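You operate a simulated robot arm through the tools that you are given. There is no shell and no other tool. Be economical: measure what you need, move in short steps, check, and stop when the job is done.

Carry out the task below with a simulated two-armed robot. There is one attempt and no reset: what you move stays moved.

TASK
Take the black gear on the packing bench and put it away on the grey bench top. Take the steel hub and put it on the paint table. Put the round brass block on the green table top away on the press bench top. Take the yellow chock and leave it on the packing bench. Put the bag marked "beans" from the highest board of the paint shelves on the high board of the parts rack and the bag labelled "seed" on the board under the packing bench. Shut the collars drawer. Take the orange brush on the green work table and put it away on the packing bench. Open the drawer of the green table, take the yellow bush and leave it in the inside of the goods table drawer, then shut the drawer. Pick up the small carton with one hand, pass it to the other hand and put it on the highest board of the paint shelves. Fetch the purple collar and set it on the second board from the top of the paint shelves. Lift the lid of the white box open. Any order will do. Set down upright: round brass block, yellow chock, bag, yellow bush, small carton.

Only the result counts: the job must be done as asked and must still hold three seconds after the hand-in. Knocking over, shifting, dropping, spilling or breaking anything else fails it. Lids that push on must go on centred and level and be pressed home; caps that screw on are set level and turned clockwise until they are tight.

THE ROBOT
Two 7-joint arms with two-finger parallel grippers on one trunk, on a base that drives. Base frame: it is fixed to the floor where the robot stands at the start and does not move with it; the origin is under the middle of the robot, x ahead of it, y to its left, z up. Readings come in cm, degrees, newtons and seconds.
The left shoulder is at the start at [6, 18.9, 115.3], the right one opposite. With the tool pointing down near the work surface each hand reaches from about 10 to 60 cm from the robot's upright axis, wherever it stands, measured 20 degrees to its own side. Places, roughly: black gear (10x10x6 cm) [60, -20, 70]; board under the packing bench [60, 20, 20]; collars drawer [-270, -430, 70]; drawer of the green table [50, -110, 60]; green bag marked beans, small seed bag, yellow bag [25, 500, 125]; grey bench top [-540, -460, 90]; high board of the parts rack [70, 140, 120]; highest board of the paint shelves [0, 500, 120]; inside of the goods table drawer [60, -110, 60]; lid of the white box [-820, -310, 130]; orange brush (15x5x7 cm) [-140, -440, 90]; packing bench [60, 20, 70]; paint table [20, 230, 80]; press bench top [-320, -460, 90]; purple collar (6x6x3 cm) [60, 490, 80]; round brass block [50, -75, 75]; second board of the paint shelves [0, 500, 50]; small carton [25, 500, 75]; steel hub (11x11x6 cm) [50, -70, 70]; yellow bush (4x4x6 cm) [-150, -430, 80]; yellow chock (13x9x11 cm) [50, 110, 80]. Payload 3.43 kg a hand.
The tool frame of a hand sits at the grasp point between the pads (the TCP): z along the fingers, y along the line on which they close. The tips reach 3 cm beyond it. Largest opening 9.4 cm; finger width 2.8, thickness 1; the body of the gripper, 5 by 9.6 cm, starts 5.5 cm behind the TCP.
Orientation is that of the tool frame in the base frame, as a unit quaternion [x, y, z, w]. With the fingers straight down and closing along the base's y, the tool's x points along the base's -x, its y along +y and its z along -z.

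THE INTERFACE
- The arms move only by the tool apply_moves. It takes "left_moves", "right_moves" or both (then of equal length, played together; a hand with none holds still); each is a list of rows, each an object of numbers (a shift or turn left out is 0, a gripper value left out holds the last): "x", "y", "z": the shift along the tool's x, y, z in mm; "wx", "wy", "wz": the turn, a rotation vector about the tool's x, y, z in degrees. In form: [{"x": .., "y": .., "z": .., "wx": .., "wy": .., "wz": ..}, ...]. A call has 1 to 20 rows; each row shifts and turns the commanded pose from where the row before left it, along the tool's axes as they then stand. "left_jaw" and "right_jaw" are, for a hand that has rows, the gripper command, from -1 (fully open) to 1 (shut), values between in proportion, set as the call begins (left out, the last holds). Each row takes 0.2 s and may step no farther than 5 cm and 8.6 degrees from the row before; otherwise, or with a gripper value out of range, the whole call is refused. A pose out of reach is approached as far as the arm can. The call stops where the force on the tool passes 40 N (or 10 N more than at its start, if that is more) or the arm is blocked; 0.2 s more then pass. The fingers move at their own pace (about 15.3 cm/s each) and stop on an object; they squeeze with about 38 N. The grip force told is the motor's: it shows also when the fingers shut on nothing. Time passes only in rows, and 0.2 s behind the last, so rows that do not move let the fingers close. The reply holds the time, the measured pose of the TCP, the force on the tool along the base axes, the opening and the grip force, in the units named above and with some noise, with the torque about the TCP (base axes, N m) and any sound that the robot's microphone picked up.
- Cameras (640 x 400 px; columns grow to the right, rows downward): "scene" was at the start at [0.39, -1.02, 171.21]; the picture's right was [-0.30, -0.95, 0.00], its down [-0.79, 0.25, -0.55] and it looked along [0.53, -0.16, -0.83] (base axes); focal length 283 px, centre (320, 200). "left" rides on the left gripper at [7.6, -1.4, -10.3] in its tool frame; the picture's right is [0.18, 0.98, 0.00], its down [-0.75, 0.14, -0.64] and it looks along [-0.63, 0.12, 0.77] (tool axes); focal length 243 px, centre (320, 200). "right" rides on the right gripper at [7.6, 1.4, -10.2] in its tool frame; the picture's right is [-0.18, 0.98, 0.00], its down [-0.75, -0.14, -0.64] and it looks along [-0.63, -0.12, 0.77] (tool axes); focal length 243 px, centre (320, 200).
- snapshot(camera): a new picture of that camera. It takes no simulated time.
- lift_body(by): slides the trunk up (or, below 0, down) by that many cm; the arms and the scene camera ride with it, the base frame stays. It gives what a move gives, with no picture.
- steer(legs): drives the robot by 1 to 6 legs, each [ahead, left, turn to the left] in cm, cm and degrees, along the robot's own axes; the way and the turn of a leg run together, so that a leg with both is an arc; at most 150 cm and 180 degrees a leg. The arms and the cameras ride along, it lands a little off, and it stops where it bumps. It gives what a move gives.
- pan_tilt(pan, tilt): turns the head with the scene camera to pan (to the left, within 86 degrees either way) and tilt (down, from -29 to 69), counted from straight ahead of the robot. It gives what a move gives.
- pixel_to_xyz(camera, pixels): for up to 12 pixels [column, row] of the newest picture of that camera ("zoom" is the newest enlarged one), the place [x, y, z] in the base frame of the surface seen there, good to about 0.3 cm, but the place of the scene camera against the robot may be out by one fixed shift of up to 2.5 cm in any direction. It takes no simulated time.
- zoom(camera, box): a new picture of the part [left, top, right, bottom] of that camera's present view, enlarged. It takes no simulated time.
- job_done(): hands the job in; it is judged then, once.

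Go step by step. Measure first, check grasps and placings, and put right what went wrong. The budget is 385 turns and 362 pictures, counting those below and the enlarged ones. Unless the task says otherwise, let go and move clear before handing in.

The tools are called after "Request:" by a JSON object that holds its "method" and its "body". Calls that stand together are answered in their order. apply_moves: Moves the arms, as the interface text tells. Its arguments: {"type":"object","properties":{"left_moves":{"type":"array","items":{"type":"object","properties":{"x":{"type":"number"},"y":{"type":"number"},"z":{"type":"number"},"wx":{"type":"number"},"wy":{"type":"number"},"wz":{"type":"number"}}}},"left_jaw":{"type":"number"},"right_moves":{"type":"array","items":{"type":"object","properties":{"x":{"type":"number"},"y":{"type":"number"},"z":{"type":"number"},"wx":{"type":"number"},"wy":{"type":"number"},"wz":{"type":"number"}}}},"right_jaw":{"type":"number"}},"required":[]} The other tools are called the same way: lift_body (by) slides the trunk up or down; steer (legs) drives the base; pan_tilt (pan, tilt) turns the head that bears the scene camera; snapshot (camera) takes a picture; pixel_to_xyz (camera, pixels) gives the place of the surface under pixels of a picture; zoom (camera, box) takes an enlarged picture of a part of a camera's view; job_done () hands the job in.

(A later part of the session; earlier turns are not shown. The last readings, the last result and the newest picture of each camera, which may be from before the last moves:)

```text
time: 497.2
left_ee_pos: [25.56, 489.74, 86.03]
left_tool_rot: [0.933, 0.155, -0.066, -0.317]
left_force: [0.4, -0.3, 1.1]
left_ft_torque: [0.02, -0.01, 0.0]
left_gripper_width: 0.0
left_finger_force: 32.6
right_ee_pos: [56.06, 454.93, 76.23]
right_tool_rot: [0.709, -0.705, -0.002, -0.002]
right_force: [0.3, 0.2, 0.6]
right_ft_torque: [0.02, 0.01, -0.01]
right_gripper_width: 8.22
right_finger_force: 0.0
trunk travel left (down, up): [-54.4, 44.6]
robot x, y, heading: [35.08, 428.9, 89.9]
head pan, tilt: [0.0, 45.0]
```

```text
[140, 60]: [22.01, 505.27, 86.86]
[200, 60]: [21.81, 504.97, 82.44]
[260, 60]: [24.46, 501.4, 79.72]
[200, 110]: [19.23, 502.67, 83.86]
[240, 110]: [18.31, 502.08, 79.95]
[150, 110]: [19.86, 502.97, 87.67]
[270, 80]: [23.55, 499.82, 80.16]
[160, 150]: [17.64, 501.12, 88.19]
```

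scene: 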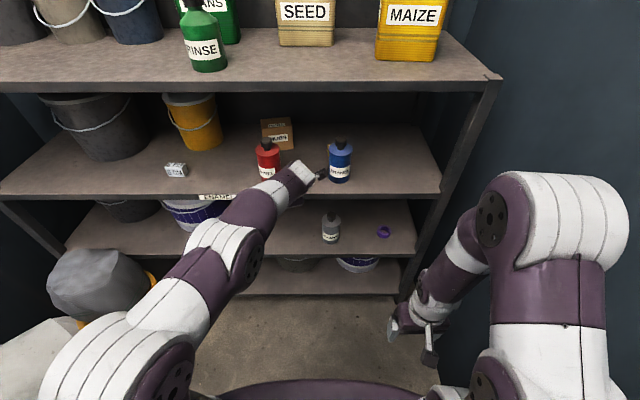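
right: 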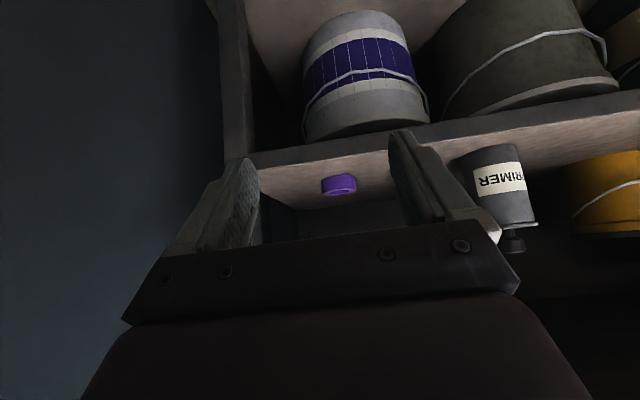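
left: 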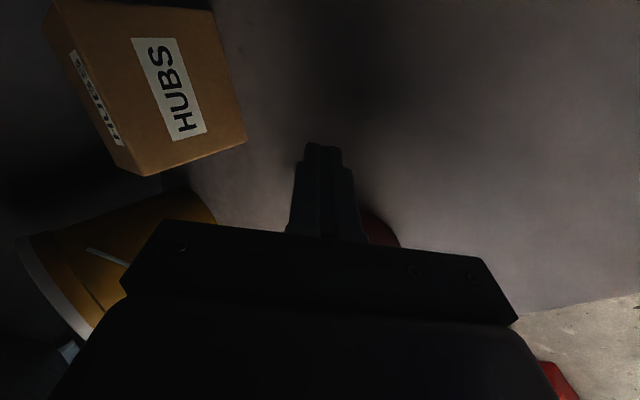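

The carton is now turned to ≈+43°. Next, reconfigure the left hand: undo yaw/tilt, return to horizontal closing, tilt 40°.

Request:
{"method": "steer", "body": {"legs": [[-30, 0, 0]]}}

Request:
{"method": "apply_moves", "body": {"left_moves": [{"wy": 3.2, "wz": 3.83}, {"wy": 3.2, "wz": 3.83}, {"wy": 3.2, "wz": 3.83}, {"wy": 3.2, "wz": 3.83}, {"wx": -5}, {"wx": -5}, {"wx": -5}, {"wx": -5}, {"wx": -5}, {"wx": -5}, {"wx": -5}, {"wx": -3}], "left_jaw": -0.9}}

Request:
{"method": "apply_moves", "body": {"left_moves": [{"wz": 5}, {"wz": 5}, {"wz": 5}, {"wz": 5}, {"wz": 5}, {"wz": 5}, {"wz": 5}, {"wz": 5}, {"wz": 5}, {"wz": 5}, {"wz": 5}, {"wz": 5}, {"wz": 5}, {"wz": 5}, {"wz": 5}, {"wz": 5}, {"wz": 5}, {"wz": 5}]}}

```text
time: 499.2
left_ee_pos: [25.3, 460.03, 85.92]
left_tool_rot: [0.933, 0.157, -0.067, -0.317]
left_force: [0.2, -0.1, -1.0]
left_ft_torque: [-0.01, 0.05, -0.04]
left_gripper_width: 0.0
left_finger_force: 32.8
right_ee_pos: [55.92, 425.34, 76.17]
right_tool_rot: [0.71, -0.704, -0.001, -0.002]
right_force: [-0.3, 0.2, 1.1]
right_ft_torque: [0.04, -0.01, 0.01]
right_gripper_width: 8.23
right_finger_force: 0.1
trunk travel left (down, up): [-54.4, 44.6]
robot x, y, heading: [34.99, 399.23, 89.9]
head pan, tilt: [0.0, 45.0]
```

```text
time: 501.9
left_ee_pos: [24.33, 454.3, 81.74]
left_tool_rot: [1.0, -0.003, -0.005, 0.005]
left_force: [0.3, -0.2, -1.2]
left_ft_torque: [-0.01, 0.02, 0.0]
left_gripper_width: 8.93
left_finger_force: 0.1
left hand out of reach, approached as far as the arm can: row 10, 11, 12
right_ee_pos: [55.98, 425.3, 76.15]
right_tool_rot: [0.71, -0.704, -0.001, -0.002]
right_force: [0.2, 0.3, 0.1]
right_ft_torque: [0.0, 0.01, 0.0]
right_gripper_width: 8.21
right_finger_force: 0.1
trunk travel left (down, up): [-54.4, 44.6]
robot x, y, heading: [34.85, 399.05, 90.1]
head pan, tilt: [0.0, 45.0]
```

```text
time: 505.6
left_ee_pos: [24.31, 454.41, 81.96]
left_tool_rot: [-0.705, 0.709, 0.0, -0.008]
left_force: [0.1, 0.4, 0.6]
left_ft_torque: [-0.01, 0.0, -0.03]
left_gripper_width: 8.94
left_finger_force: 0.1
right_ee_pos: [55.97, 425.37, 76.2]
right_tool_rot: [0.71, -0.705, -0.001, -0.003]
right_force: [1.0, -0.1, 0.0]
right_ft_torque: [-0.01, -0.01, -0.02]
right_gripper_width: 8.22
right_finger_force: 0.0
trunk travel left (down, up): [-54.4, 44.6]
robot x, y, heading: [35.04, 398.7, 90.2]
head pan, tilt: [0.0, 45.0]
```

Now tilt 40° and yaw the hand right 22°.

Request:
{"method": "apply_moves", "body": {"left_moves": [{"wy": -5}, {"wy": -5}, {"wy": -5}, {"wy": -5}, {"wy": -5}, {"wy": -5}, {"wy": -5}, {"wy": -5}, {"wx": 2.8, "wz": 3.4}, {"wx": 2.8, "wz": 3.4}, {"wx": 2.8, "wz": 3.4}, {"wx": 2.8, "wz": 3.4}, {"wx": 2.8, "wz": 3.4}]}}

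Request:
{"method": "snapshot", "body": {"camera": "scene"}}

```text
time: 508.4
left_ee_pos: [24.18, 454.46, 81.83]
left_tool_rot: [-0.523, 0.784, 0.19, 0.276]
left_force: [-0.4, -0.5, -0.2]
left_ft_torque: [0.02, 0.01, 0.01]
left_gripper_width: 8.92
left_finger_force: 0.1
right_ee_pos: [55.93, 425.4, 76.22]
right_tool_rot: [0.71, -0.705, -0.001, -0.003]
right_force: [0.5, 0.4, -0.1]
right_ft_torque: [-0.03, -0.02, 0.03]
right_gripper_width: 8.27
right_finger_force: 0.1
trunk travel left (down, up): [-54.4, 44.6]
robot x, y, heading: [35.08, 398.95, 89.9]
head pan, tilt: [0.0, 45.0]
```

```text
190 pictures are left
```

scene: 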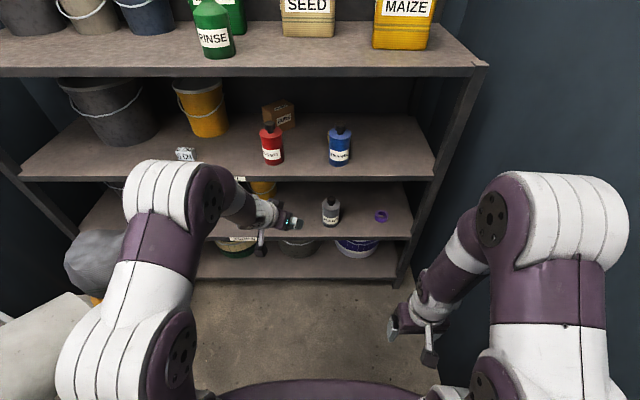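

Reached. Try yawing further to the 47° needed without turning the base.

Request:
{"method": "apply_moves", "body": {"left_moves": [{"wx": 2.8, "wz": 3.4}, {"wx": 2.8, "wz": 3.4}, {"wx": 2.8, "wz": 3.4}, {"wx": 2.8, "wz": 3.4}, {"wx": 2.8, "wz": 3.4}, {"wx": 2.2, "wz": 2.6}]}}

Request:
{"method": "snapshot", "body": {"camera": "scene"}}

```text
time: 509.9
left_ee_pos: [24.43, 454.29, 82.05]
left_tool_rot: [-0.338, 0.88, 0.122, 0.309]
left_force: [0.4, -0.3, 1.1]
left_ft_torque: [0.01, -0.01, -0.01]
left_gripper_width: 8.94
left_finger_force: 0.1
right_ee_pos: [55.86, 425.28, 76.13]
right_tool_rot: [0.71, -0.705, -0.001, -0.003]
right_force: [-1.1, -1.0, 0.3]
right_ft_torque: [-0.04, -0.01, 0.03]
right_gripper_width: 8.22
right_finger_force: 0.1
trunk travel left (down, up): [-54.4, 44.6]
robot x, y, heading: [34.91, 399.12, 90.0]
head pan, tilt: [0.0, 45.0]
```

```text
189 pictures are left
```

scene: 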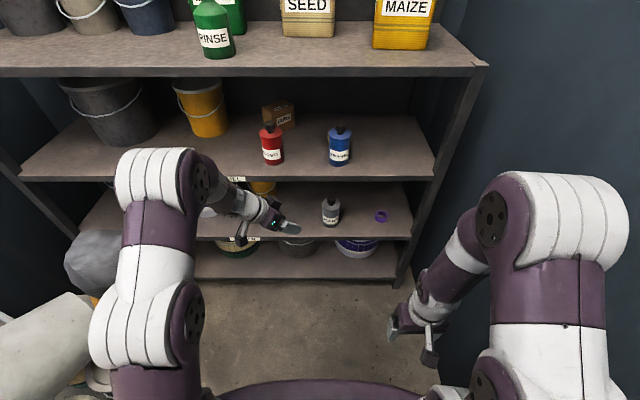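

47° yaw is reached. Find where elbow and forearm are.

Request:
{"method": "pixel_to_xyz", "body": {"camera": "scene", "pixels": [[150, 155], [165, 200], [200, 180], [225, 195], [245, 212], [150, 250], [140, 330], [205, 190], [280, 115], [200, 110]]}}

```text
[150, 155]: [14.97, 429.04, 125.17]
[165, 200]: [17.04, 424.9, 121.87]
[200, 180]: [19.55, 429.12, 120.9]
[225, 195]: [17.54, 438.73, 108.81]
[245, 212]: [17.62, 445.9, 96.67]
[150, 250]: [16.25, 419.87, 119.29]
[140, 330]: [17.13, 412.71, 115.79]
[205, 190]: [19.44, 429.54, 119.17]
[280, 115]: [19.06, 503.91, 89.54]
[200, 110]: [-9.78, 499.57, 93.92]
```

The elbow is too high when bent; extend the hand 10 cm forward and see if the arm straightens.

Request:
{"method": "apply_moves", "body": {"left_moves": [{"x": -15.5, "y": 22, "z": 13}, {"x": -15.5, "y": 22, "z": 13}, {"x": -15.5, "y": 22, "z": 13}, {"x": -12, "z": -16}, {"x": -12, "z": -16}, {"x": -12, "z": -16}]}}

Request:
{"method": "snapshot", "body": {"camera": "scene"}}

Request:
{"method": "pixel_to_xyz", "body": {"camera": "scene", "pixels": [[165, 160], [200, 165], [230, 175], [210, 175], [250, 195]]}}

```text
time: 511.2
left_ee_pos: [24.27, 463.08, 87.85]
left_tool_rot: [-0.338, 0.88, 0.123, 0.311]
left_force: [0.3, 0.7, -0.3]
left_ft_torque: [0.0, 0.01, 0.0]
left_gripper_width: 8.92
left_finger_force: 0.0
right_ee_pos: [55.88, 425.31, 76.24]
right_tool_rot: [0.709, -0.705, -0.001, -0.003]
right_force: [0.8, 0.0, 0.9]
right_ft_torque: [0.02, 0.02, 0.01]
right_gripper_width: 8.25
right_finger_force: 0.1
trunk travel left (down, up): [-54.4, 44.6]
robot x, y, heading: [35.42, 399.14, 90.3]
head pan, tilt: [0.0, 45.0]
```

```text
188 pictures are left
```

scene: 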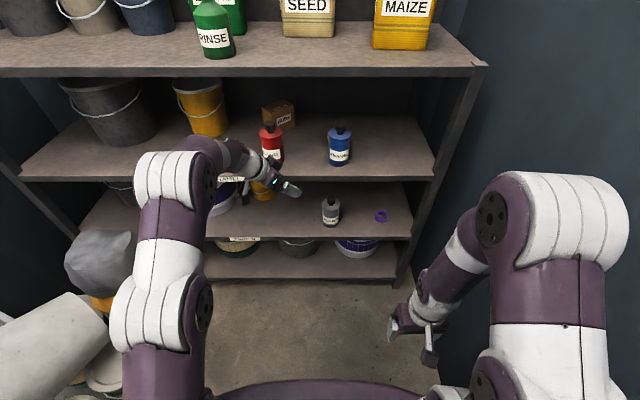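

```text
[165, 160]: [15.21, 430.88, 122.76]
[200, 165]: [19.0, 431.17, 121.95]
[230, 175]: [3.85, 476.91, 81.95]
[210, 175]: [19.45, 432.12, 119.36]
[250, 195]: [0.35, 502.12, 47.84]
```

Lower the trunk another 13 cm and raise the hand by the arm to flatten the forearm.

Request:
{"method": "lift_body", "body": {"by": -13}}

Request:
{"method": "apply_moves", "body": {"left_moves": [{"x": -20, "z": -25}, {"x": -20, "z": -25}, {"x": -20, "z": -25}, {"x": -20, "z": -25}]}}

Request:
{"method": "snapshot", "body": {"camera": "scene"}}

Request:
{"method": "pixel_to_xyz", "body": {"camera": "scene", "pixels": [[165, 160], [200, 160], [180, 140], [210, 150], [240, 160], [190, 125]]}}

```text
time: 512.8
left_ee_pos: [24.21, 463.03, 74.76]
left_tool_rot: [-0.338, 0.88, 0.124, 0.31]
left_force: [-0.1, 0.0, 0.0]
left_ft_torque: [-0.04, -0.03, -0.02]
left_gripper_width: 8.96
left_finger_force: 0.1
right_ee_pos: [55.94, 425.29, 63.16]
right_tool_rot: [0.71, -0.704, -0.001, -0.002]
right_force: [-0.8, 0.2, 0.0]
right_ft_torque: [0.03, -0.03, 0.02]
right_gripper_width: 8.23
right_finger_force: 0.0
trunk travel left (down, up): [-41.4, 57.6]
robot x, y, heading: [35.15, 398.73, 89.9]
head pan, tilt: [0.0, 45.0]
```

```text
time: 513.8
left_ee_pos: [24.16, 462.97, 87.61]
left_tool_rot: [-0.339, 0.88, 0.123, 0.309]
left_force: [0.4, -0.3, 0.3]
left_ft_torque: [-0.02, 0.0, 0.0]
left_gripper_width: 8.93
left_finger_force: 0.1
right_ee_pos: [56.0, 425.36, 63.1]
right_tool_rot: [0.71, -0.704, -0.001, -0.002]
right_force: [-0.4, 0.3, -0.4]
right_ft_torque: [0.01, 0.01, -0.02]
right_gripper_width: 8.23
right_finger_force: 0.1
trunk travel left (down, up): [-41.4, 57.6]
robot x, y, heading: [34.89, 398.74, 90.0]
head pan, tilt: [0.0, 45.0]
```

```text
187 pictures are left
```

scene: 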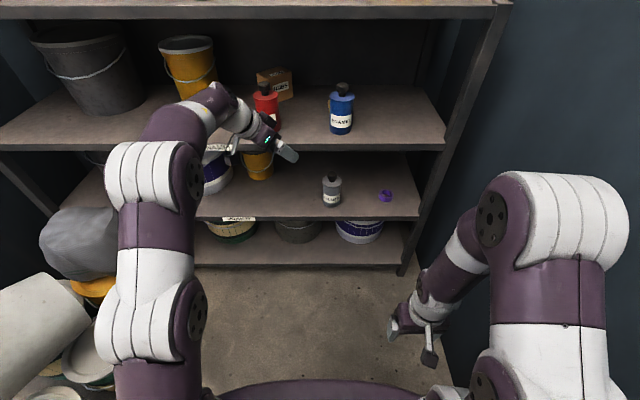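

```text
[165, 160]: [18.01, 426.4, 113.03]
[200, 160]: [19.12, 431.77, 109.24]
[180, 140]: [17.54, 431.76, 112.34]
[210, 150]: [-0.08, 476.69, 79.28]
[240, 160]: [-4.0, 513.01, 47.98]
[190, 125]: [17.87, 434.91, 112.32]
```

Forearm now flat at ≈110. Drive left 16.5 and ahead 27 so the hand enters left of the red bottle.

Request:
{"method": "steer", "body": {"legs": [[0, 16.5, 0], [20, 0, 0]]}}

Request:
{"method": "snapshot", "body": {"camera": "left"}}

Request:
{"method": "snapshot", "body": {"camera": "scene"}}

```text
time: 516.5
left_ee_pos: [7.36, 483.24, 87.65]
left_tool_rot: [-0.339, 0.88, 0.122, 0.31]
left_force: [-0.1, -0.4, -0.5]
left_ft_torque: [0.01, -0.04, -0.04]
left_gripper_width: 8.94
left_finger_force: 0.0
right_ee_pos: [39.34, 445.71, 63.16]
right_tool_rot: [0.71, -0.704, 0.0, -0.002]
right_force: [0.1, 0.3, -1.0]
right_ft_torque: [0.03, -0.01, 0.02]
right_gripper_width: 8.23
right_finger_force: 0.1
trunk travel left (down, up): [-41.4, 57.6]
robot x, y, heading: [18.61, 419.34, 90.4]
head pan, tilt: [0.0, 45.0]
```

```text
186 pictures are left
```

left: 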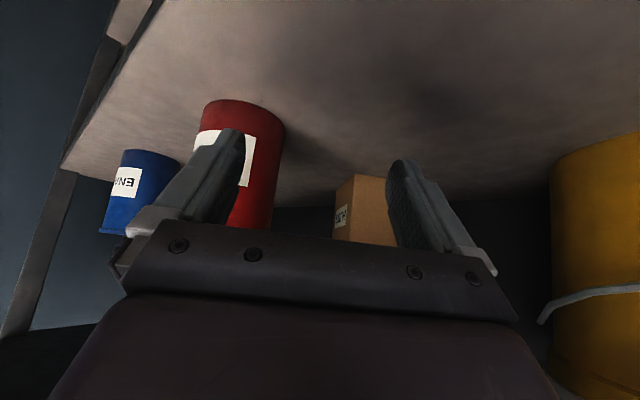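

```text
185 pictures are left
```

scene: 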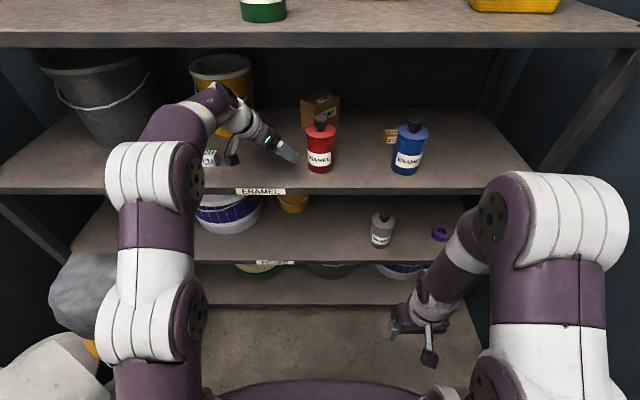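

The carton's end face is visible between the fingers (350–395,200). Measure it.

Request:
{"method": "zoom", "body": {"camera": "left", "box": [270, 140, 430, 250]}}

Request:
{"method": "pixel_to_xyz", "body": {"camera": "left", "pixels": [[353, 185], [353, 220], [380, 185], [380, 225], [340, 200], [345, 215], [388, 200], [365, 180], [365, 240]]}}

```text
3.64 times, centred on (350, 195) of left
```

zoom: 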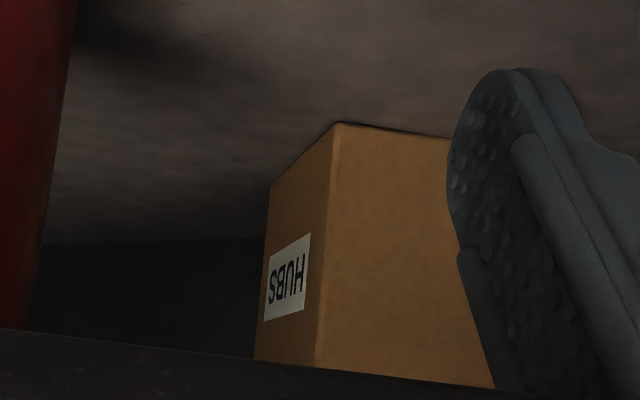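

```text
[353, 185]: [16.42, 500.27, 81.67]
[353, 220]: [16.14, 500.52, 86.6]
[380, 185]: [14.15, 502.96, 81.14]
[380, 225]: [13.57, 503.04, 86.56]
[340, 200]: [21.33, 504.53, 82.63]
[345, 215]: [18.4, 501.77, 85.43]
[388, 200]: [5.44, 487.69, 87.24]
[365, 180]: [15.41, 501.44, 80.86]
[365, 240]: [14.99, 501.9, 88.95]
```

End-face centre ≈(14.6,502.2), long axis at 43°. Advance so that the fingers line up: ahead 11.4, left 1.3.

Request:
{"method": "steer", "body": {"legs": [[11.4, 1.3, 0]]}}

Request:
{"method": "snapshot", "body": {"camera": "left"}}

Request:
{"method": "pixel_to_xyz", "body": {"camera": "left", "pixels": [[300, 180], [310, 180], [330, 180], [350, 180], [370, 180], [290, 170], [340, 150], [280, 160]]}}

```text
time: 517.7
left_ee_pos: [6.03, 494.67, 87.48]
left_tool_rot: [-0.339, 0.88, 0.122, 0.31]
left_force: [0.2, -0.2, 0.1]
left_ft_torque: [0.04, -0.05, -0.02]
left_gripper_width: 8.91
left_finger_force: 0.0
right_ee_pos: [37.96, 457.07, 63.2]
right_tool_rot: [0.711, -0.703, -0.001, -0.002]
right_force: [0.3, 0.4, -0.9]
right_ft_torque: [0.02, -0.02, 0.0]
right_gripper_width: 8.23
right_finger_force: 0.1
trunk travel left (down, up): [-41.4, 57.6]
robot x, y, heading: [17.37, 430.74, 89.9]
head pan, tilt: [0.0, 45.0]
```

```text
183 pictures are left
```

left: 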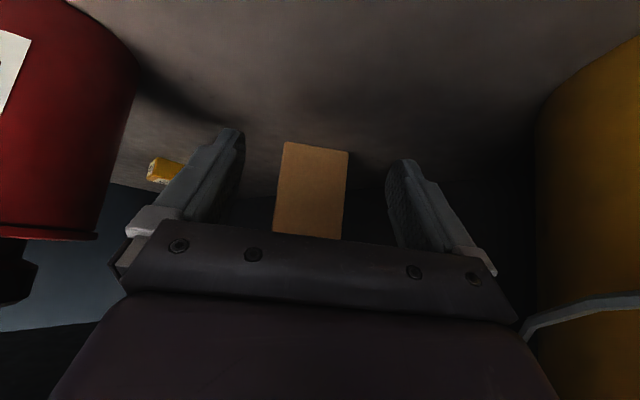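

```text
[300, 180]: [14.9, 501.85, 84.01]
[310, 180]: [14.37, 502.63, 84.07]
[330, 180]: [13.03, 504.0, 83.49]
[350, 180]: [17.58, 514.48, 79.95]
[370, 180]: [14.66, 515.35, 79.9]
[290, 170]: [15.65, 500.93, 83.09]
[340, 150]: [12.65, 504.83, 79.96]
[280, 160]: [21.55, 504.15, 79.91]
```

Perfectly lined up. Advance 15 cm along the carton's axis (ahead 10.1, right 11).

Request:
{"method": "steer", "body": {"legs": [[10.1, -11.0, 0]]}}

Request:
{"method": "snapshot", "body": {"camera": "left"}}

```text
time: 519.1
left_ee_pos: [17.21, 504.64, 87.59]
left_tool_rot: [-0.34, 0.88, 0.123, 0.308]
left_force: [1.0, 0.5, 0.1]
left_ft_torque: [-0.03, 0.06, 0.02]
left_gripper_width: 8.94
left_finger_force: 0.1
right_ee_pos: [49.08, 467.09, 63.18]
right_tool_rot: [0.71, -0.704, 0.0, -0.002]
right_force: [0.9, 0.1, -0.2]
right_ft_torque: [-0.05, -0.01, 0.0]
right_gripper_width: 8.22
right_finger_force: 0.0
trunk travel left (down, up): [-41.4, 57.6]
robot x, y, heading: [27.55, 440.89, 90.3]
head pan, tilt: [0.0, 45.0]
```

```text
182 pictures are left
```

left: 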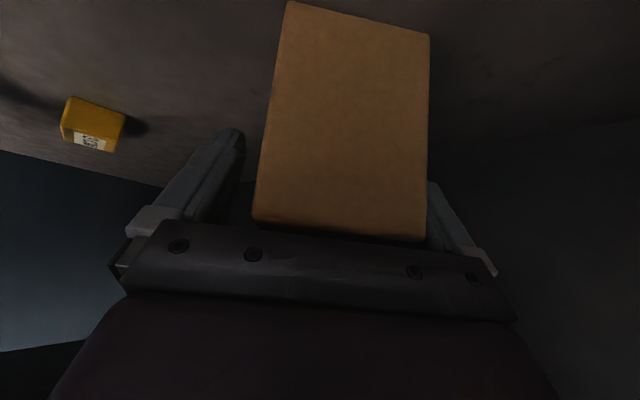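

Carton is between the fingers. Close and lift 2 cm.

Request:
{"method": "apply_moves", "body": {"left_moves": [{}, {}, {}], "left_jaw": 1}}

Request:
{"method": "lift_body", "body": {"by": 2}}

Request:
{"method": "snapshot", "body": {"camera": "left"}}

```text
time: 519.9
left_ee_pos: [17.09, 504.57, 87.51]
left_tool_rot: [-0.34, 0.88, 0.123, 0.309]
left_force: [-1.0, -1.2, -0.3]
left_ft_torque: [-0.12, 0.02, 0.05]
left_gripper_width: 7.45
left_finger_force: 37.8
right_ee_pos: [48.92, 466.88, 63.26]
right_tool_rot: [0.71, -0.704, -0.001, -0.003]
right_force: [-0.3, 0.3, 0.2]
right_ft_torque: [0.0, -0.03, -0.03]
right_gripper_width: 8.21
right_finger_force: 0.1
trunk travel left (down, up): [-41.4, 57.6]
robot x, y, heading: [28.19, 440.62, 90.4]
head pan, tilt: [0.0, 45.0]
```

```text
time: 520.5
left_ee_pos: [17.11, 504.14, 88.08]
left_tool_rot: [-0.342, 0.881, 0.113, 0.307]
left_force: [-0.2, 0.4, -5.6]
left_ft_torque: [-0.04, 0.12, -0.03]
left_gripper_width: 7.44
left_finger_force: 38.1
right_ee_pos: [48.96, 466.89, 64.86]
right_tool_rot: [0.71, -0.704, -0.001, -0.003]
right_force: [-0.3, 0.1, 0.2]
right_ft_torque: [-0.01, 0.0, 0.01]
right_gripper_width: 8.21
right_finger_force: 0.1
trunk travel left (down, up): [-43.4, 55.6]
robot x, y, heading: [28.34, 440.12, 90.2]
head pan, tilt: [0.0, 45.0]
```

```text
181 pictures are left
```

left: 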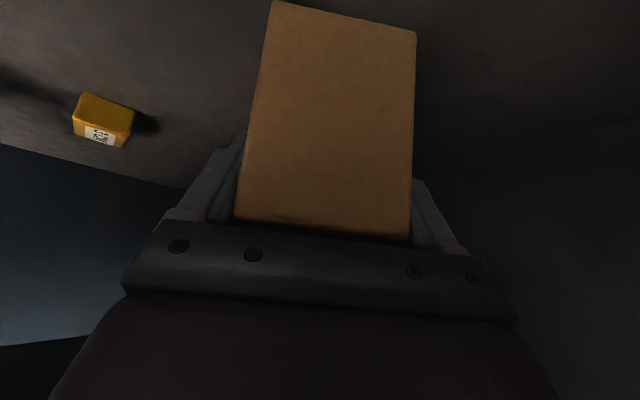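

Carton is lifted ~0.6 cm; the arm touches the top board. Ease the trunk down 1 cm and check.

Request:
{"method": "lift_body", "body": {"by": -1}}

```text
time: 521.1
left_ee_pos: [17.08, 504.74, 88.7]
left_tool_rot: [-0.34, 0.879, 0.123, 0.31]
left_force: [0.0, -0.2, -5.4]
left_ft_torque: [-0.12, 0.09, -0.01]
left_gripper_width: 7.47
left_finger_force: 38.0
right_ee_pos: [48.97, 467.08, 64.33]
right_tool_rot: [0.71, -0.704, 0.0, -0.001]
right_force: [-0.1, -0.5, 1.2]
right_ft_torque: [0.01, -0.03, -0.01]
right_gripper_width: 8.23
right_finger_force: 0.0
trunk travel left (down, up): [-42.4, 56.6]
robot x, y, heading: [28.04, 440.86, 89.9]
head pan, tilt: [0.0, 45.0]
```

Free now with 1.2 cm lift. Back out the way I came.

Request:
{"method": "steer", "body": {"legs": [[-10.1, 11.0, 0]]}}

Request:
{"method": "snapshot", "body": {"camera": "left"}}

Request:
{"method": "snapshot", "body": {"camera": "scene"}}

```text
time: 522.5
left_ee_pos: [5.92, 494.35, 88.54]
left_tool_rot: [-0.34, 0.879, 0.123, 0.31]
left_force: [-0.7, -0.9, -4.8]
left_ft_torque: [-0.08, 0.09, 0.0]
left_gripper_width: 7.45
left_finger_force: 37.9
right_ee_pos: [37.83, 456.91, 64.22]
right_tool_rot: [0.711, -0.703, -0.001, -0.003]
right_force: [-0.2, 0.2, -0.2]
right_ft_torque: [-0.02, -0.01, 0.02]
right_gripper_width: 8.24
right_finger_force: 0.1
trunk travel left (down, up): [-42.4, 56.6]
robot x, y, heading: [16.6, 430.45, 89.9]
head pan, tilt: [0.0, 45.0]
```

```text
180 pictures are left
```

left: 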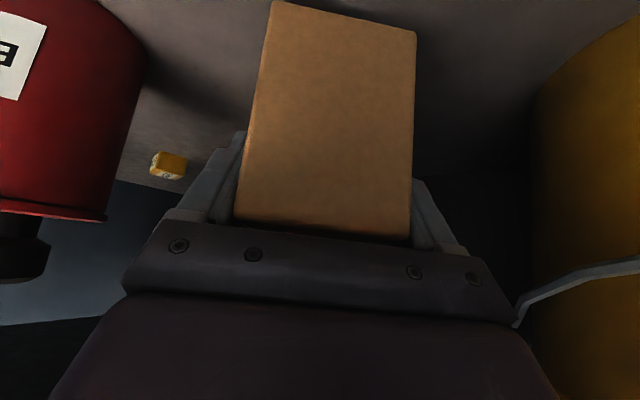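

```text
179 pictures are left
```

scene: 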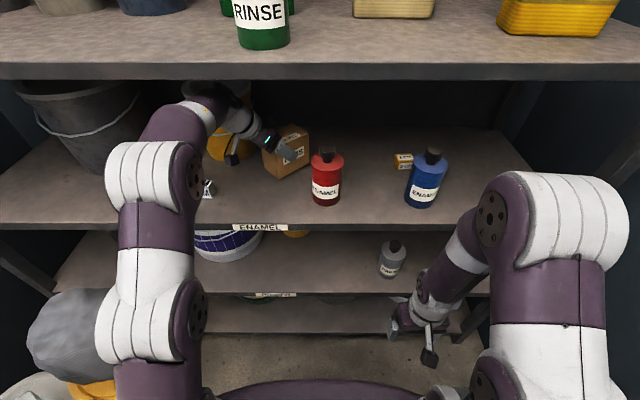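

Clear of the bottle (17.2 vs ≈12.5). Back straight out 45 cm.

Request:
{"method": "steer", "body": {"legs": [[-45, 0, 0]]}}

Request:
{"method": "snapshot", "body": {"camera": "scene"}}

```text
time: 525.2
left_ee_pos: [6.01, 449.05, 88.46]
left_tool_rot: [-0.341, 0.879, 0.123, 0.31]
left_force: [0.4, 0.8, -3.5]
left_ft_torque: [-0.09, 0.07, 0.0]
left_gripper_width: 7.44
left_finger_force: 38.1
right_ee_pos: [38.13, 411.67, 64.21]
right_tool_rot: [0.711, -0.703, -0.001, -0.003]
right_force: [-0.5, -0.9, -0.7]
right_ft_torque: [0.01, -0.02, 0.02]
right_gripper_width: 8.23
right_finger_force: 0.1
trunk travel left (down, up): [-42.4, 56.6]
robot x, y, heading: [16.94, 385.13, 90.4]
head pan, tilt: [0.0, 45.0]
```

```text
178 pictures are left
```

scene: 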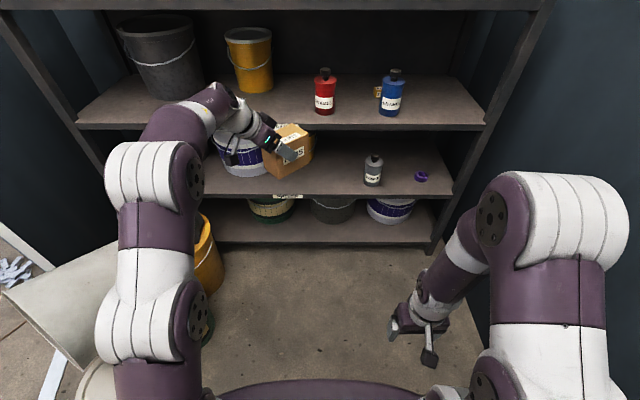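

Carton is out. For the handover: raise the trunk 20 cm and bring the carton in front of the chest.

Request:
{"method": "lift_body", "body": {"by": 20}}

Request:
{"method": "apply_moves", "body": {"left_moves": [{"x": 9.8, "y": -37.8, "z": -8.2}, {"x": 9.8, "y": -37.8, "z": -8.2}, {"x": 9.8, "y": -37.8, "z": -8.2}, {"x": 9.8, "y": -37.8, "z": -8.2}, {"x": 9.8, "y": -37.8, "z": -8.2}, {"x": 9.8, "y": -37.8, "z": -8.2}]}}

Request:
{"method": "apply_moves", "body": {"right_moves": [{"wz": 5, "z": -40}, {"wz": 5, "z": -40}, {"wz": 5, "z": -40}, {"wz": 5, "z": -40}, {"wz": 5, "z": -30}, {"wz": 5}, {"wz": 5}, {"wz": 5}, {"wz": 5}, {"wz": 3}], "right_jaw": -1}}

Request:
{"method": "snapshot", "body": {"camera": "scene"}}

```text
time: 527.4
left_ee_pos: [6.0, 449.05, 108.52]
left_tool_rot: [-0.342, 0.879, 0.123, 0.309]
left_force: [0.1, -0.2, -4.7]
left_ft_torque: [-0.06, 0.04, 0.02]
left_gripper_width: 7.43
left_finger_force: 37.9
right_ee_pos: [38.02, 411.77, 84.11]
right_tool_rot: [0.712, -0.702, 0.0, -0.001]
right_force: [-0.1, -0.6, -0.5]
right_ft_torque: [-0.01, 0.0, -0.01]
right_gripper_width: 8.22
right_finger_force: 0.1
trunk travel left (down, up): [-62.4, 36.6]
robot x, y, heading: [17.63, 385.05, 90.4]
head pan, tilt: [0.0, 45.0]
```

```text
time: 528.8
left_ee_pos: [15.83, 427.1, 108.71]
left_tool_rot: [-0.342, 0.879, 0.124, 0.309]
left_force: [0.2, -0.5, -4.3]
left_ft_torque: [-0.1, 0.06, 0.01]
left_gripper_width: 7.45
left_finger_force: 37.9
right_ee_pos: [38.09, 411.61, 84.17]
right_tool_rot: [0.712, -0.702, -0.002, -0.001]
right_force: [-0.1, 0.2, 0.5]
right_ft_torque: [0.03, -0.02, 0.0]
right_gripper_width: 8.23
right_finger_force: 0.0
trunk travel left (down, up): [-62.4, 36.6]
robot x, y, heading: [17.48, 384.96, 90.4]
head pan, tilt: [0.0, 45.0]
```

```text
time: 531.0
left_ee_pos: [15.71, 427.2, 108.48]
left_tool_rot: [-0.342, 0.879, 0.123, 0.309]
left_force: [0.3, 1.0, -5.4]
left_ft_torque: [-0.05, 0.06, 0.01]
left_gripper_width: 7.44
left_finger_force: 37.9
right_ee_pos: [37.91, 411.53, 103.15]
right_tool_rot: [-0.364, 0.931, 0.002, 0.002]
right_force: [-0.2, 0.5, -0.5]
right_ft_torque: [0.01, -0.02, 0.0]
right_gripper_width: 9.41
right_finger_force: 0.0
trunk travel left (down, up): [-62.4, 36.6]
robot x, y, heading: [17.05, 384.93, 90.3]
head pan, tilt: [0.0, 45.0]
```

```text
177 pictures are left
```

scene: 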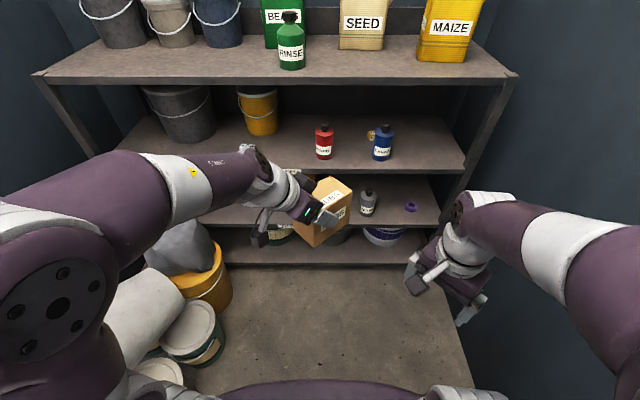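

Right closing axis matches. Raise it 15 cm, move over the carton's free end and look.

Request:
{"method": "apply_moves", "body": {"right_moves": [{"z": -45}, {"z": -45}, {"z": -50}, {"z": -10, "y": 44}, {"y": 44}, {"y": 44}, {"y": 44}, {"y": 44}, {"y": 44, "x": 10}]}}

Request:
{"method": "snapshot", "body": {"camera": "right"}}

Request:
{"method": "snapshot", "body": {"camera": "scene"}}

```text
time: 532.7
left_ee_pos: [15.31, 427.62, 108.25]
left_tool_rot: [-0.347, 0.877, 0.127, 0.306]
left_force: [-17.8, 21.1, -9.0]
left_ft_torque: [-0.23, 0.23, 1.17]
left_gripper_width: 7.46
left_finger_force: 38.2
right_ee_pos: [25.29, 424.92, 102.21]
right_tool_rot: [-0.365, 0.931, -0.003, 0.003]
right_force: [18.2, -19.8, 3.6]
right_ft_torque: [1.51, 1.43, 0.41]
right_gripper_width: 7.84
right_finger_force: 0.1
right hand out of reach, approached as far as the arm can: row 1, 2, 3, 4, 6, 7, 8
trunk travel left (down, up): [-62.4, 36.6]
robot x, y, heading: [17.14, 385.59, 90.4]
head pan, tilt: [0.0, 45.0]
stopped in row 8 (left hand): the force on the tool passed its limit (the readings are from after the stop); the commanded pose is now the measured one
```

```text
176 pictures are left
```

right: 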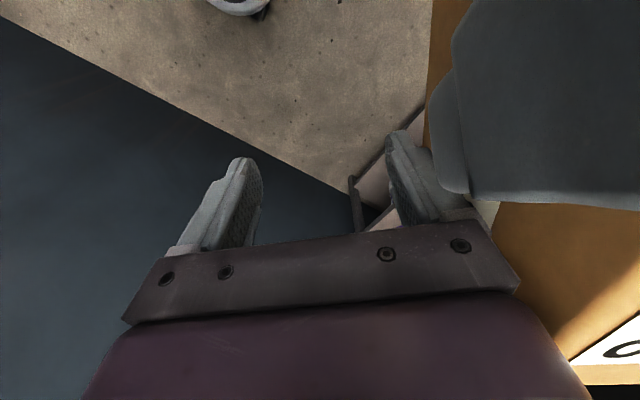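

```text
175 pictures are left
```

scene: 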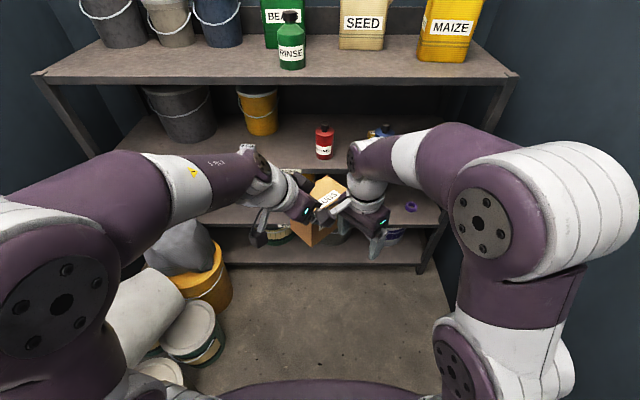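

The right hand could not rise and bumped the carton's side lightly. Back it off at once.

Request:
{"method": "apply_moves", "body": {"right_moves": [{"y": -40}, {"y": -40}, {"y": -40}, {"y": -40}]}}

Request:
{"method": "snapshot", "body": {"camera": "left"}}

Request:
{"method": "snapshot", "body": {"camera": "scene"}}

```text
time: 533.7
left_ee_pos: [15.48, 427.23, 108.38]
left_tool_rot: [-0.345, 0.878, 0.126, 0.306]
left_force: [-0.6, -0.7, -4.6]
left_ft_torque: [-0.09, 0.08, 0.04]
left_gripper_width: 7.44
left_finger_force: 38.0
right_ee_pos: [36.31, 413.18, 102.22]
right_tool_rot: [-0.365, 0.931, 0.001, 0.003]
right_force: [0.8, 0.5, -0.4]
right_ft_torque: [-0.01, 0.0, 0.0]
right_gripper_width: 9.41
right_finger_force: 0.2
trunk travel left (down, up): [-62.4, 36.6]
robot x, y, heading: [17.35, 385.55, 90.5]
head pan, tilt: [0.0, 45.0]
```

```text
174 pictures are left
```

left: 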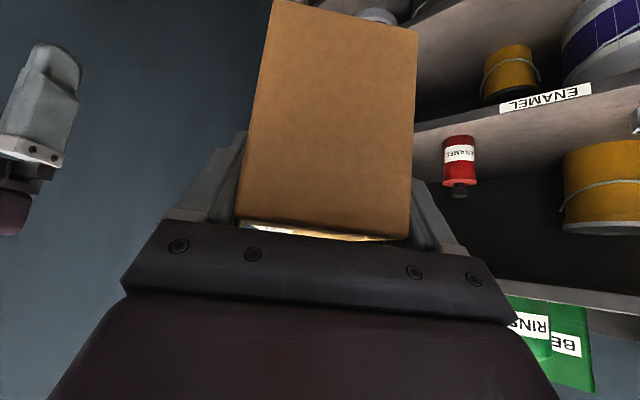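

```text
173 pictures are left
```

scene: 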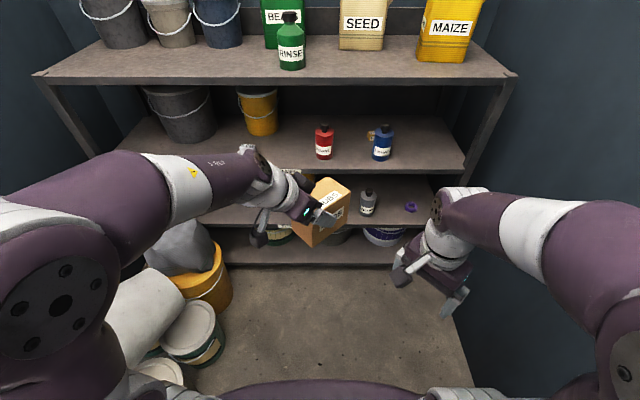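

Carton unchanged. Lower the left hand 14 cm instead, so the right can come over the top.

Request:
{"method": "apply_moves", "body": {"left_moves": [{"x": 22, "z": 27}, {"x": 22, "z": 27}, {"x": 22, "z": 27}, {"x": 22, "z": 27}]}}

Request:
{"method": "snapshot", "body": {"camera": "scene"}}

Request:
{"method": "pixel_to_xyz", "body": {"camera": "scene", "pixels": [[318, 210], [330, 200], [345, 205], [325, 190], [340, 195]]}}

```text
time: 534.7
left_ee_pos: [15.08, 427.36, 94.41]
left_tool_rot: [-0.346, 0.878, 0.126, 0.306]
left_force: [0.0, 0.3, -5.0]
left_ft_torque: [-0.08, 0.09, 0.02]
left_gripper_width: 7.41
left_finger_force: 38.0
right_ee_pos: [36.19, 413.34, 102.34]
right_tool_rot: [-0.365, 0.931, 0.0, 0.002]
right_force: [0.7, 0.6, 0.0]
right_ft_torque: [0.01, 0.02, 0.0]
right_gripper_width: 9.38
right_finger_force: 0.1
trunk travel left (down, up): [-62.4, 36.6]
robot x, y, heading: [16.91, 384.97, 90.4]
head pan, tilt: [0.0, 45.0]
```

```text
172 pictures are left
```

scene: 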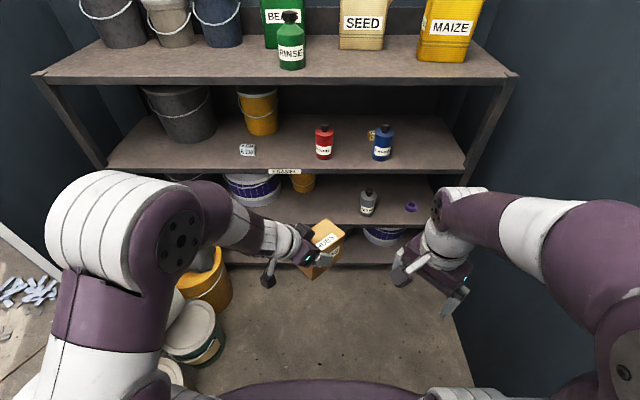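

```text
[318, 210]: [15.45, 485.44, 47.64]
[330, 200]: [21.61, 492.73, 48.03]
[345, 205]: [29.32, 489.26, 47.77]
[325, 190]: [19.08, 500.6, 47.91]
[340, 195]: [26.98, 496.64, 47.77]
```

Measure the carton's top face at (325,232) and neighbours.

Request:
{"method": "pixel_to_xyz", "body": {"camera": "scene", "pixels": [[325, 228], [340, 234], [332, 242], [320, 240], [326, 236], [345, 232], [335, 255]]}}

Request:
{"method": "zoom", "body": {"camera": "scene", "box": [260, 200, 380, 290]}}

```text
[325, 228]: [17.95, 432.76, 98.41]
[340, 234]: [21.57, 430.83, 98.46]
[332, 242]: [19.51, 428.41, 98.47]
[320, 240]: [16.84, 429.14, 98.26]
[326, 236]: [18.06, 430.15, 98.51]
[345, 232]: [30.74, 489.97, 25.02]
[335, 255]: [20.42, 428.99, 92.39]
```

```text
4.44 times, centred on (320, 245) of scene
```

zoom: 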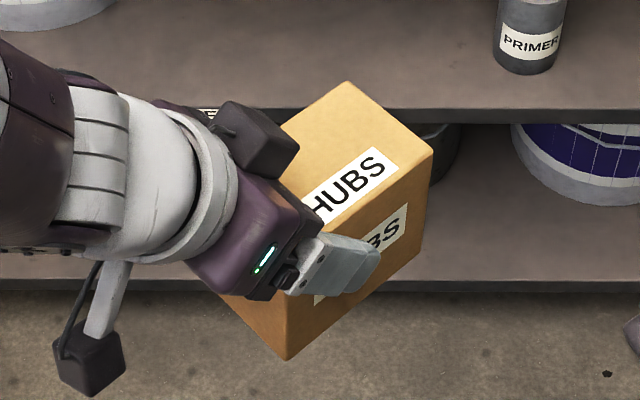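

Measure the far end of the carton top exactly.

Request:
{"method": "pixel_to_xyz", "body": {"camera": "zoom", "pixels": [[345, 90], [420, 150], [385, 122], [370, 140], [400, 160], [330, 110], [360, 180], [345, 150]]}}

```text
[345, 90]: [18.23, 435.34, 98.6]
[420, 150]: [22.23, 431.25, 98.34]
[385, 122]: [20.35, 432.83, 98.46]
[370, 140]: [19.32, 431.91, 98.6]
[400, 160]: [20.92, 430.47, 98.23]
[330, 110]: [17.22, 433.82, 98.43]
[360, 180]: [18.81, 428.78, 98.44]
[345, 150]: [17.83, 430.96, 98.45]
```

Check the black box of the left hand near the carton top.

Request:
{"method": "pixel_to_xyz", "body": {"camera": "zoom", "pixels": [[255, 130], [275, 150], [240, 110], [300, 150], [280, 240], [330, 255], [265, 200], [295, 135]]}}

```text
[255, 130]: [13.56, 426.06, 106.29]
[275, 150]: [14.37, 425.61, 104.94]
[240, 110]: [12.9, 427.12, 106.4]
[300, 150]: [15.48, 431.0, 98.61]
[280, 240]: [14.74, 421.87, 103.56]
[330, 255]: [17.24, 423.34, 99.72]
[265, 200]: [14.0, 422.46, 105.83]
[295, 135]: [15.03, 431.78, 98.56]
```

Clear. Slide the right hand over the carton's free end at its present height.

Request:
{"method": "apply_moves", "body": {"right_moves": [{"y": 41}, {"y": 41}, {"y": 41}, {"y": 41}, {"y": 41}, {"y": 42}]}}

Request:
{"method": "snapshot", "body": {"camera": "right"}}

Request:
{"method": "snapshot", "body": {"camera": "scene"}}

```text
time: 536.1
left_ee_pos: [15.06, 427.23, 93.92]
left_tool_rot: [-0.347, 0.878, 0.124, 0.304]
left_force: [-7.8, 5.1, -23.8]
left_ft_torque: [-1.12, 0.08, 0.43]
left_gripper_width: 7.42
left_finger_force: 38.2
right_ee_pos: [20.07, 429.93, 99.08]
right_tool_rot: [-0.365, 0.931, 0.002, 0.003]
right_force: [7.8, -5.1, 18.5]
right_ft_torque: [0.32, 0.53, 0.04]
right_gripper_width: 8.89
right_finger_force: 0.1
right hand out of reach, approached as far as the arm can: row 4, 5, 6
trunk travel left (down, up): [-62.4, 36.6]
robot x, y, heading: [17.21, 385.35, 90.4]
head pan, tilt: [0.0, 45.0]
```

```text
170 pictures are left
```

right: 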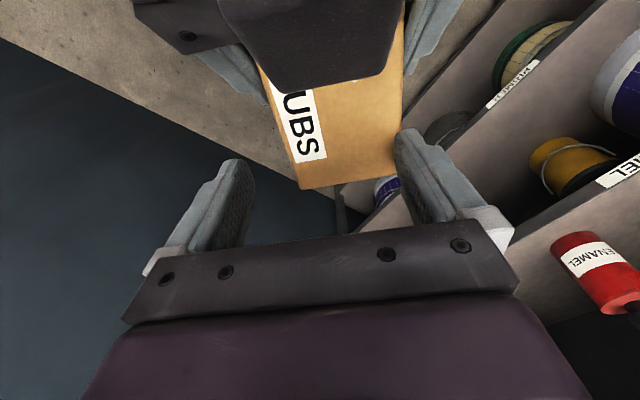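

```text
169 pictures are left
```

scene: 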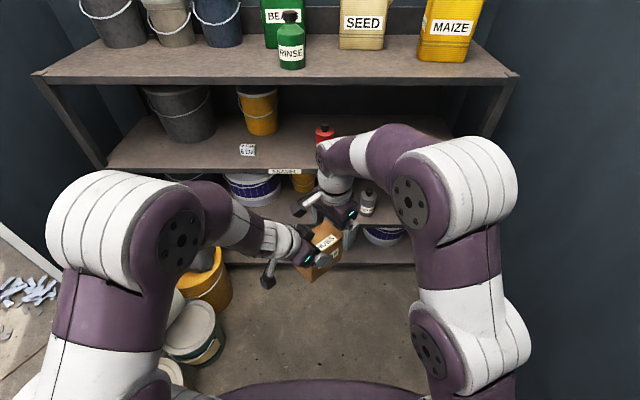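

The right fingertip rests on the carton edge (reach made it sag). Lower the left hand 6 cm, then shift the right hand 1.7 cm across.

Request:
{"method": "apply_moves", "body": {"left_moves": [{"x": 19, "z": 23}, {"x": 19, "z": 23}]}}

Request:
{"method": "apply_moves", "body": {"right_moves": [{"y": 10}, {"y": 8}]}}

Request:
{"method": "snapshot", "body": {"camera": "right"}}

```text
time: 536.7
left_ee_pos: [15.24, 427.39, 88.39]
left_tool_rot: [-0.345, 0.878, 0.127, 0.306]
left_force: [0.5, 0.1, -5.3]
left_ft_torque: [-0.06, 0.08, 0.01]
left_gripper_width: 7.47
left_finger_force: 37.6
right_ee_pos: [20.11, 429.76, 99.07]
right_tool_rot: [-0.364, 0.931, 0.001, 0.003]
right_force: [-0.1, 0.1, -0.3]
right_ft_torque: [0.05, 0.01, 0.01]
right_gripper_width: 9.39
right_finger_force: 0.1
trunk travel left (down, up): [-62.4, 36.6]
robot x, y, heading: [17.18, 385.19, 90.3]
head pan, tilt: [0.0, 45.0]
```

```text
time: 537.3
left_ee_pos: [15.17, 427.34, 88.42]
left_tool_rot: [-0.345, 0.878, 0.127, 0.306]
left_force: [0.4, -0.4, -4.4]
left_ft_torque: [-0.1, 0.03, -0.02]
left_gripper_width: 7.41
left_finger_force: 38.0
right_ee_pos: [19.11, 430.45, 98.08]
right_tool_rot: [-0.365, 0.931, 0.0, 0.002]
right_force: [-0.2, 0.2, 0.0]
right_ft_torque: [0.01, -0.02, -0.03]
right_gripper_width: 9.39
right_finger_force: 0.1
right hand out of reach, approached as far as the arm can: row 1, 2
trunk travel left (down, up): [-62.4, 36.6]
robot x, y, heading: [17.07, 385.1, 90.3]
head pan, tilt: [0.0, 45.0]
```

```text
168 pictures are left
```

right: 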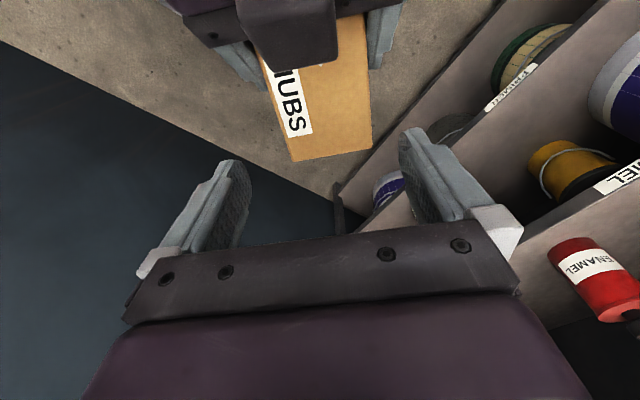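

Measure the carton's end with the right camera.

Request:
{"method": "pixel_to_xyz", "body": {"camera": "right", "pixels": [[293, 155], [368, 146], [330, 148], [325, 120], [275, 100], [365, 100], [345, 155]]}}

```text
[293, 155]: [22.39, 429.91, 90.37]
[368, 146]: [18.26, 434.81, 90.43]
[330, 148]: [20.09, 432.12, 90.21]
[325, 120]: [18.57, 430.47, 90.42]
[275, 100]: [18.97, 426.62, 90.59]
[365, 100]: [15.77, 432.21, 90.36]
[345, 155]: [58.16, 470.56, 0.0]
```

Carton end centre (20.3,432.4), top 90.4. Shift 7 mm across and lower the right hand 9 cm over it.

Request:
{"method": "apply_moves", "body": {"right_moves": [{"y": 7, "z": 5}, {"z": 20}, {"z": 20}, {"z": 20}, {"z": 20}]}}

Request:
{"method": "snapshot", "body": {"camera": "right"}}

```text
time: 538.5
left_ee_pos: [15.15, 427.38, 88.43]
left_tool_rot: [-0.346, 0.878, 0.126, 0.306]
left_force: [0.3, 0.1, -3.9]
left_ft_torque: [-0.06, 0.08, -0.02]
left_gripper_width: 7.45
left_finger_force: 38.0
right_ee_pos: [18.67, 431.19, 89.67]
right_tool_rot: [-0.364, 0.931, 0.001, 0.002]
right_force: [-0.3, 0.4, -0.3]
right_ft_torque: [-0.01, 0.01, 0.01]
right_gripper_width: 9.41
right_finger_force: 0.1
trunk travel left (down, up): [-62.4, 36.6]
robot x, y, heading: [17.18, 385.07, 90.3]
head pan, tilt: [0.0, 45.0]
```

```text
167 pictures are left
```

right: 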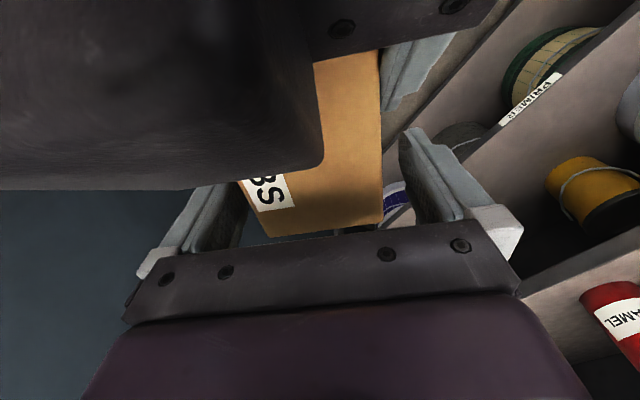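

The free end is between the right fingers. Close the right hand.

Request:
{"method": "apply_moves", "body": {"right_moves": [{}, {}, {}], "right_jaw": 1}}

Request:
{"method": "snapshot", "body": {"camera": "right"}}

```text
time: 539.3
left_ee_pos: [14.98, 427.27, 88.29]
left_tool_rot: [-0.348, 0.877, 0.128, 0.305]
left_force: [-25.5, 25.5, -17.1]
left_ft_torque: [-0.91, -0.37, 0.84]
left_gripper_width: 7.45
left_finger_force: 38.0
right_ee_pos: [18.7, 430.97, 89.64]
right_tool_rot: [-0.365, 0.931, -0.003, 0.003]
right_force: [24.2, -25.7, 13.0]
right_ft_torque: [0.11, 0.57, 0.97]
right_gripper_width: 7.46
right_finger_force: 38.5
trunk travel left (down, up): [-62.4, 36.6]
robot x, y, heading: [17.36, 385.31, 90.2]
head pan, tilt: [0.0, 45.0]
```

```text
166 pictures are left
```

right: 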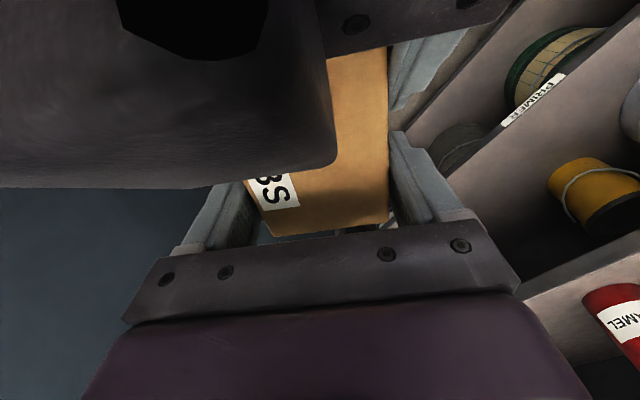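

Both hold it (7.46 cm). Open the left hand and withdraw it along its finger axis.

Request:
{"method": "apply_moves", "body": {"right_moves": [{"y": -2}, {"y": -1}, {}]}}

Request:
{"method": "apply_moves", "body": {"left_moves": [{}, {}, {}], "left_jaw": -1}}

Request:
{"method": "apply_moves", "body": {"left_moves": [{"z": -15}, {"z": -25}, {"z": -30}, {"z": -30}, {"z": -30}]}}

Request:
{"method": "snapshot", "body": {"camera": "scene"}}

```text
time: 540.1
left_ee_pos: [15.21, 427.36, 88.4]
left_tool_rot: [-0.345, 0.878, 0.126, 0.306]
left_force: [-16.0, 5.6, -2.6]
left_ft_torque: [0.18, -0.15, 0.48]
left_gripper_width: 7.41
left_finger_force: 38.3
right_ee_pos: [18.73, 430.84, 89.63]
right_tool_rot: [-0.365, 0.931, 0.001, 0.003]
right_force: [16.9, -5.9, 0.0]
right_ft_torque: [-0.26, -0.06, 0.32]
right_gripper_width: 7.43
right_finger_force: 37.6
trunk travel left (down, up): [-62.4, 36.6]
robot x, y, heading: [17.26, 385.27, 90.3]
head pan, tilt: [0.0, 45.0]
```

```text
time: 540.9
left_ee_pos: [15.2, 427.23, 88.36]
left_tool_rot: [-0.345, 0.878, 0.127, 0.307]
left_force: [0.1, 0.3, 0.3]
left_ft_torque: [0.0, 0.03, -0.02]
left_gripper_width: 9.37
left_finger_force: 0.1
right_ee_pos: [18.88, 430.75, 89.72]
right_tool_rot: [-0.365, 0.931, 0.001, 0.002]
right_force: [-0.9, 0.3, -0.2]
right_ft_torque: [0.1, -0.11, -0.01]
right_gripper_width: 7.45
right_finger_force: 38.3
trunk travel left (down, up): [-62.4, 36.6]
robot x, y, heading: [17.48, 385.32, 90.3]
head pan, tilt: [0.0, 45.0]
```

```text
time: 541.4
left_ee_pos: [14.39, 426.57, 89.65]
left_tool_rot: [-0.345, 0.879, 0.126, 0.305]
left_force: [4.7, 6.0, -5.4]
left_ft_torque: [-0.52, 0.23, -0.17]
left_gripper_width: 9.43
left_finger_force: 0.0
right_ee_pos: [18.35, 430.62, 89.91]
right_tool_rot: [-0.37, 0.929, 0.001, 0.0]
right_force: [-4.5, -6.2, 0.2]
right_ft_torque: [0.41, -0.09, 0.21]
right_gripper_width: 7.42
right_finger_force: 38.0
trunk travel left (down, up): [-62.4, 36.6]
robot x, y, heading: [17.66, 385.38, 90.6]
head pan, tilt: [0.0, 45.0]
stopped in row 2 (left hand): the force on the tool passed its limit (the readings are from after the stop); the commanded pose is now the measured one
```

```text
165 pictures are left
```

scene: 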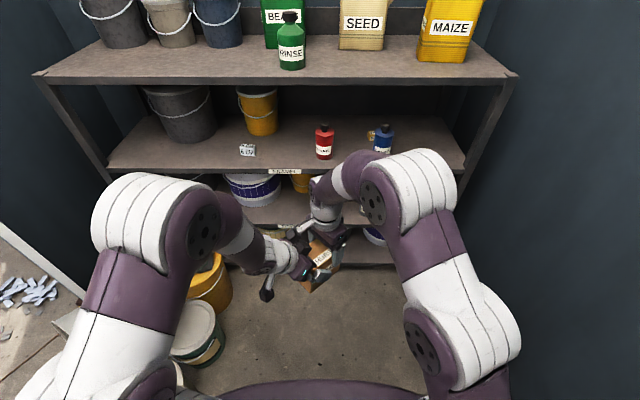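

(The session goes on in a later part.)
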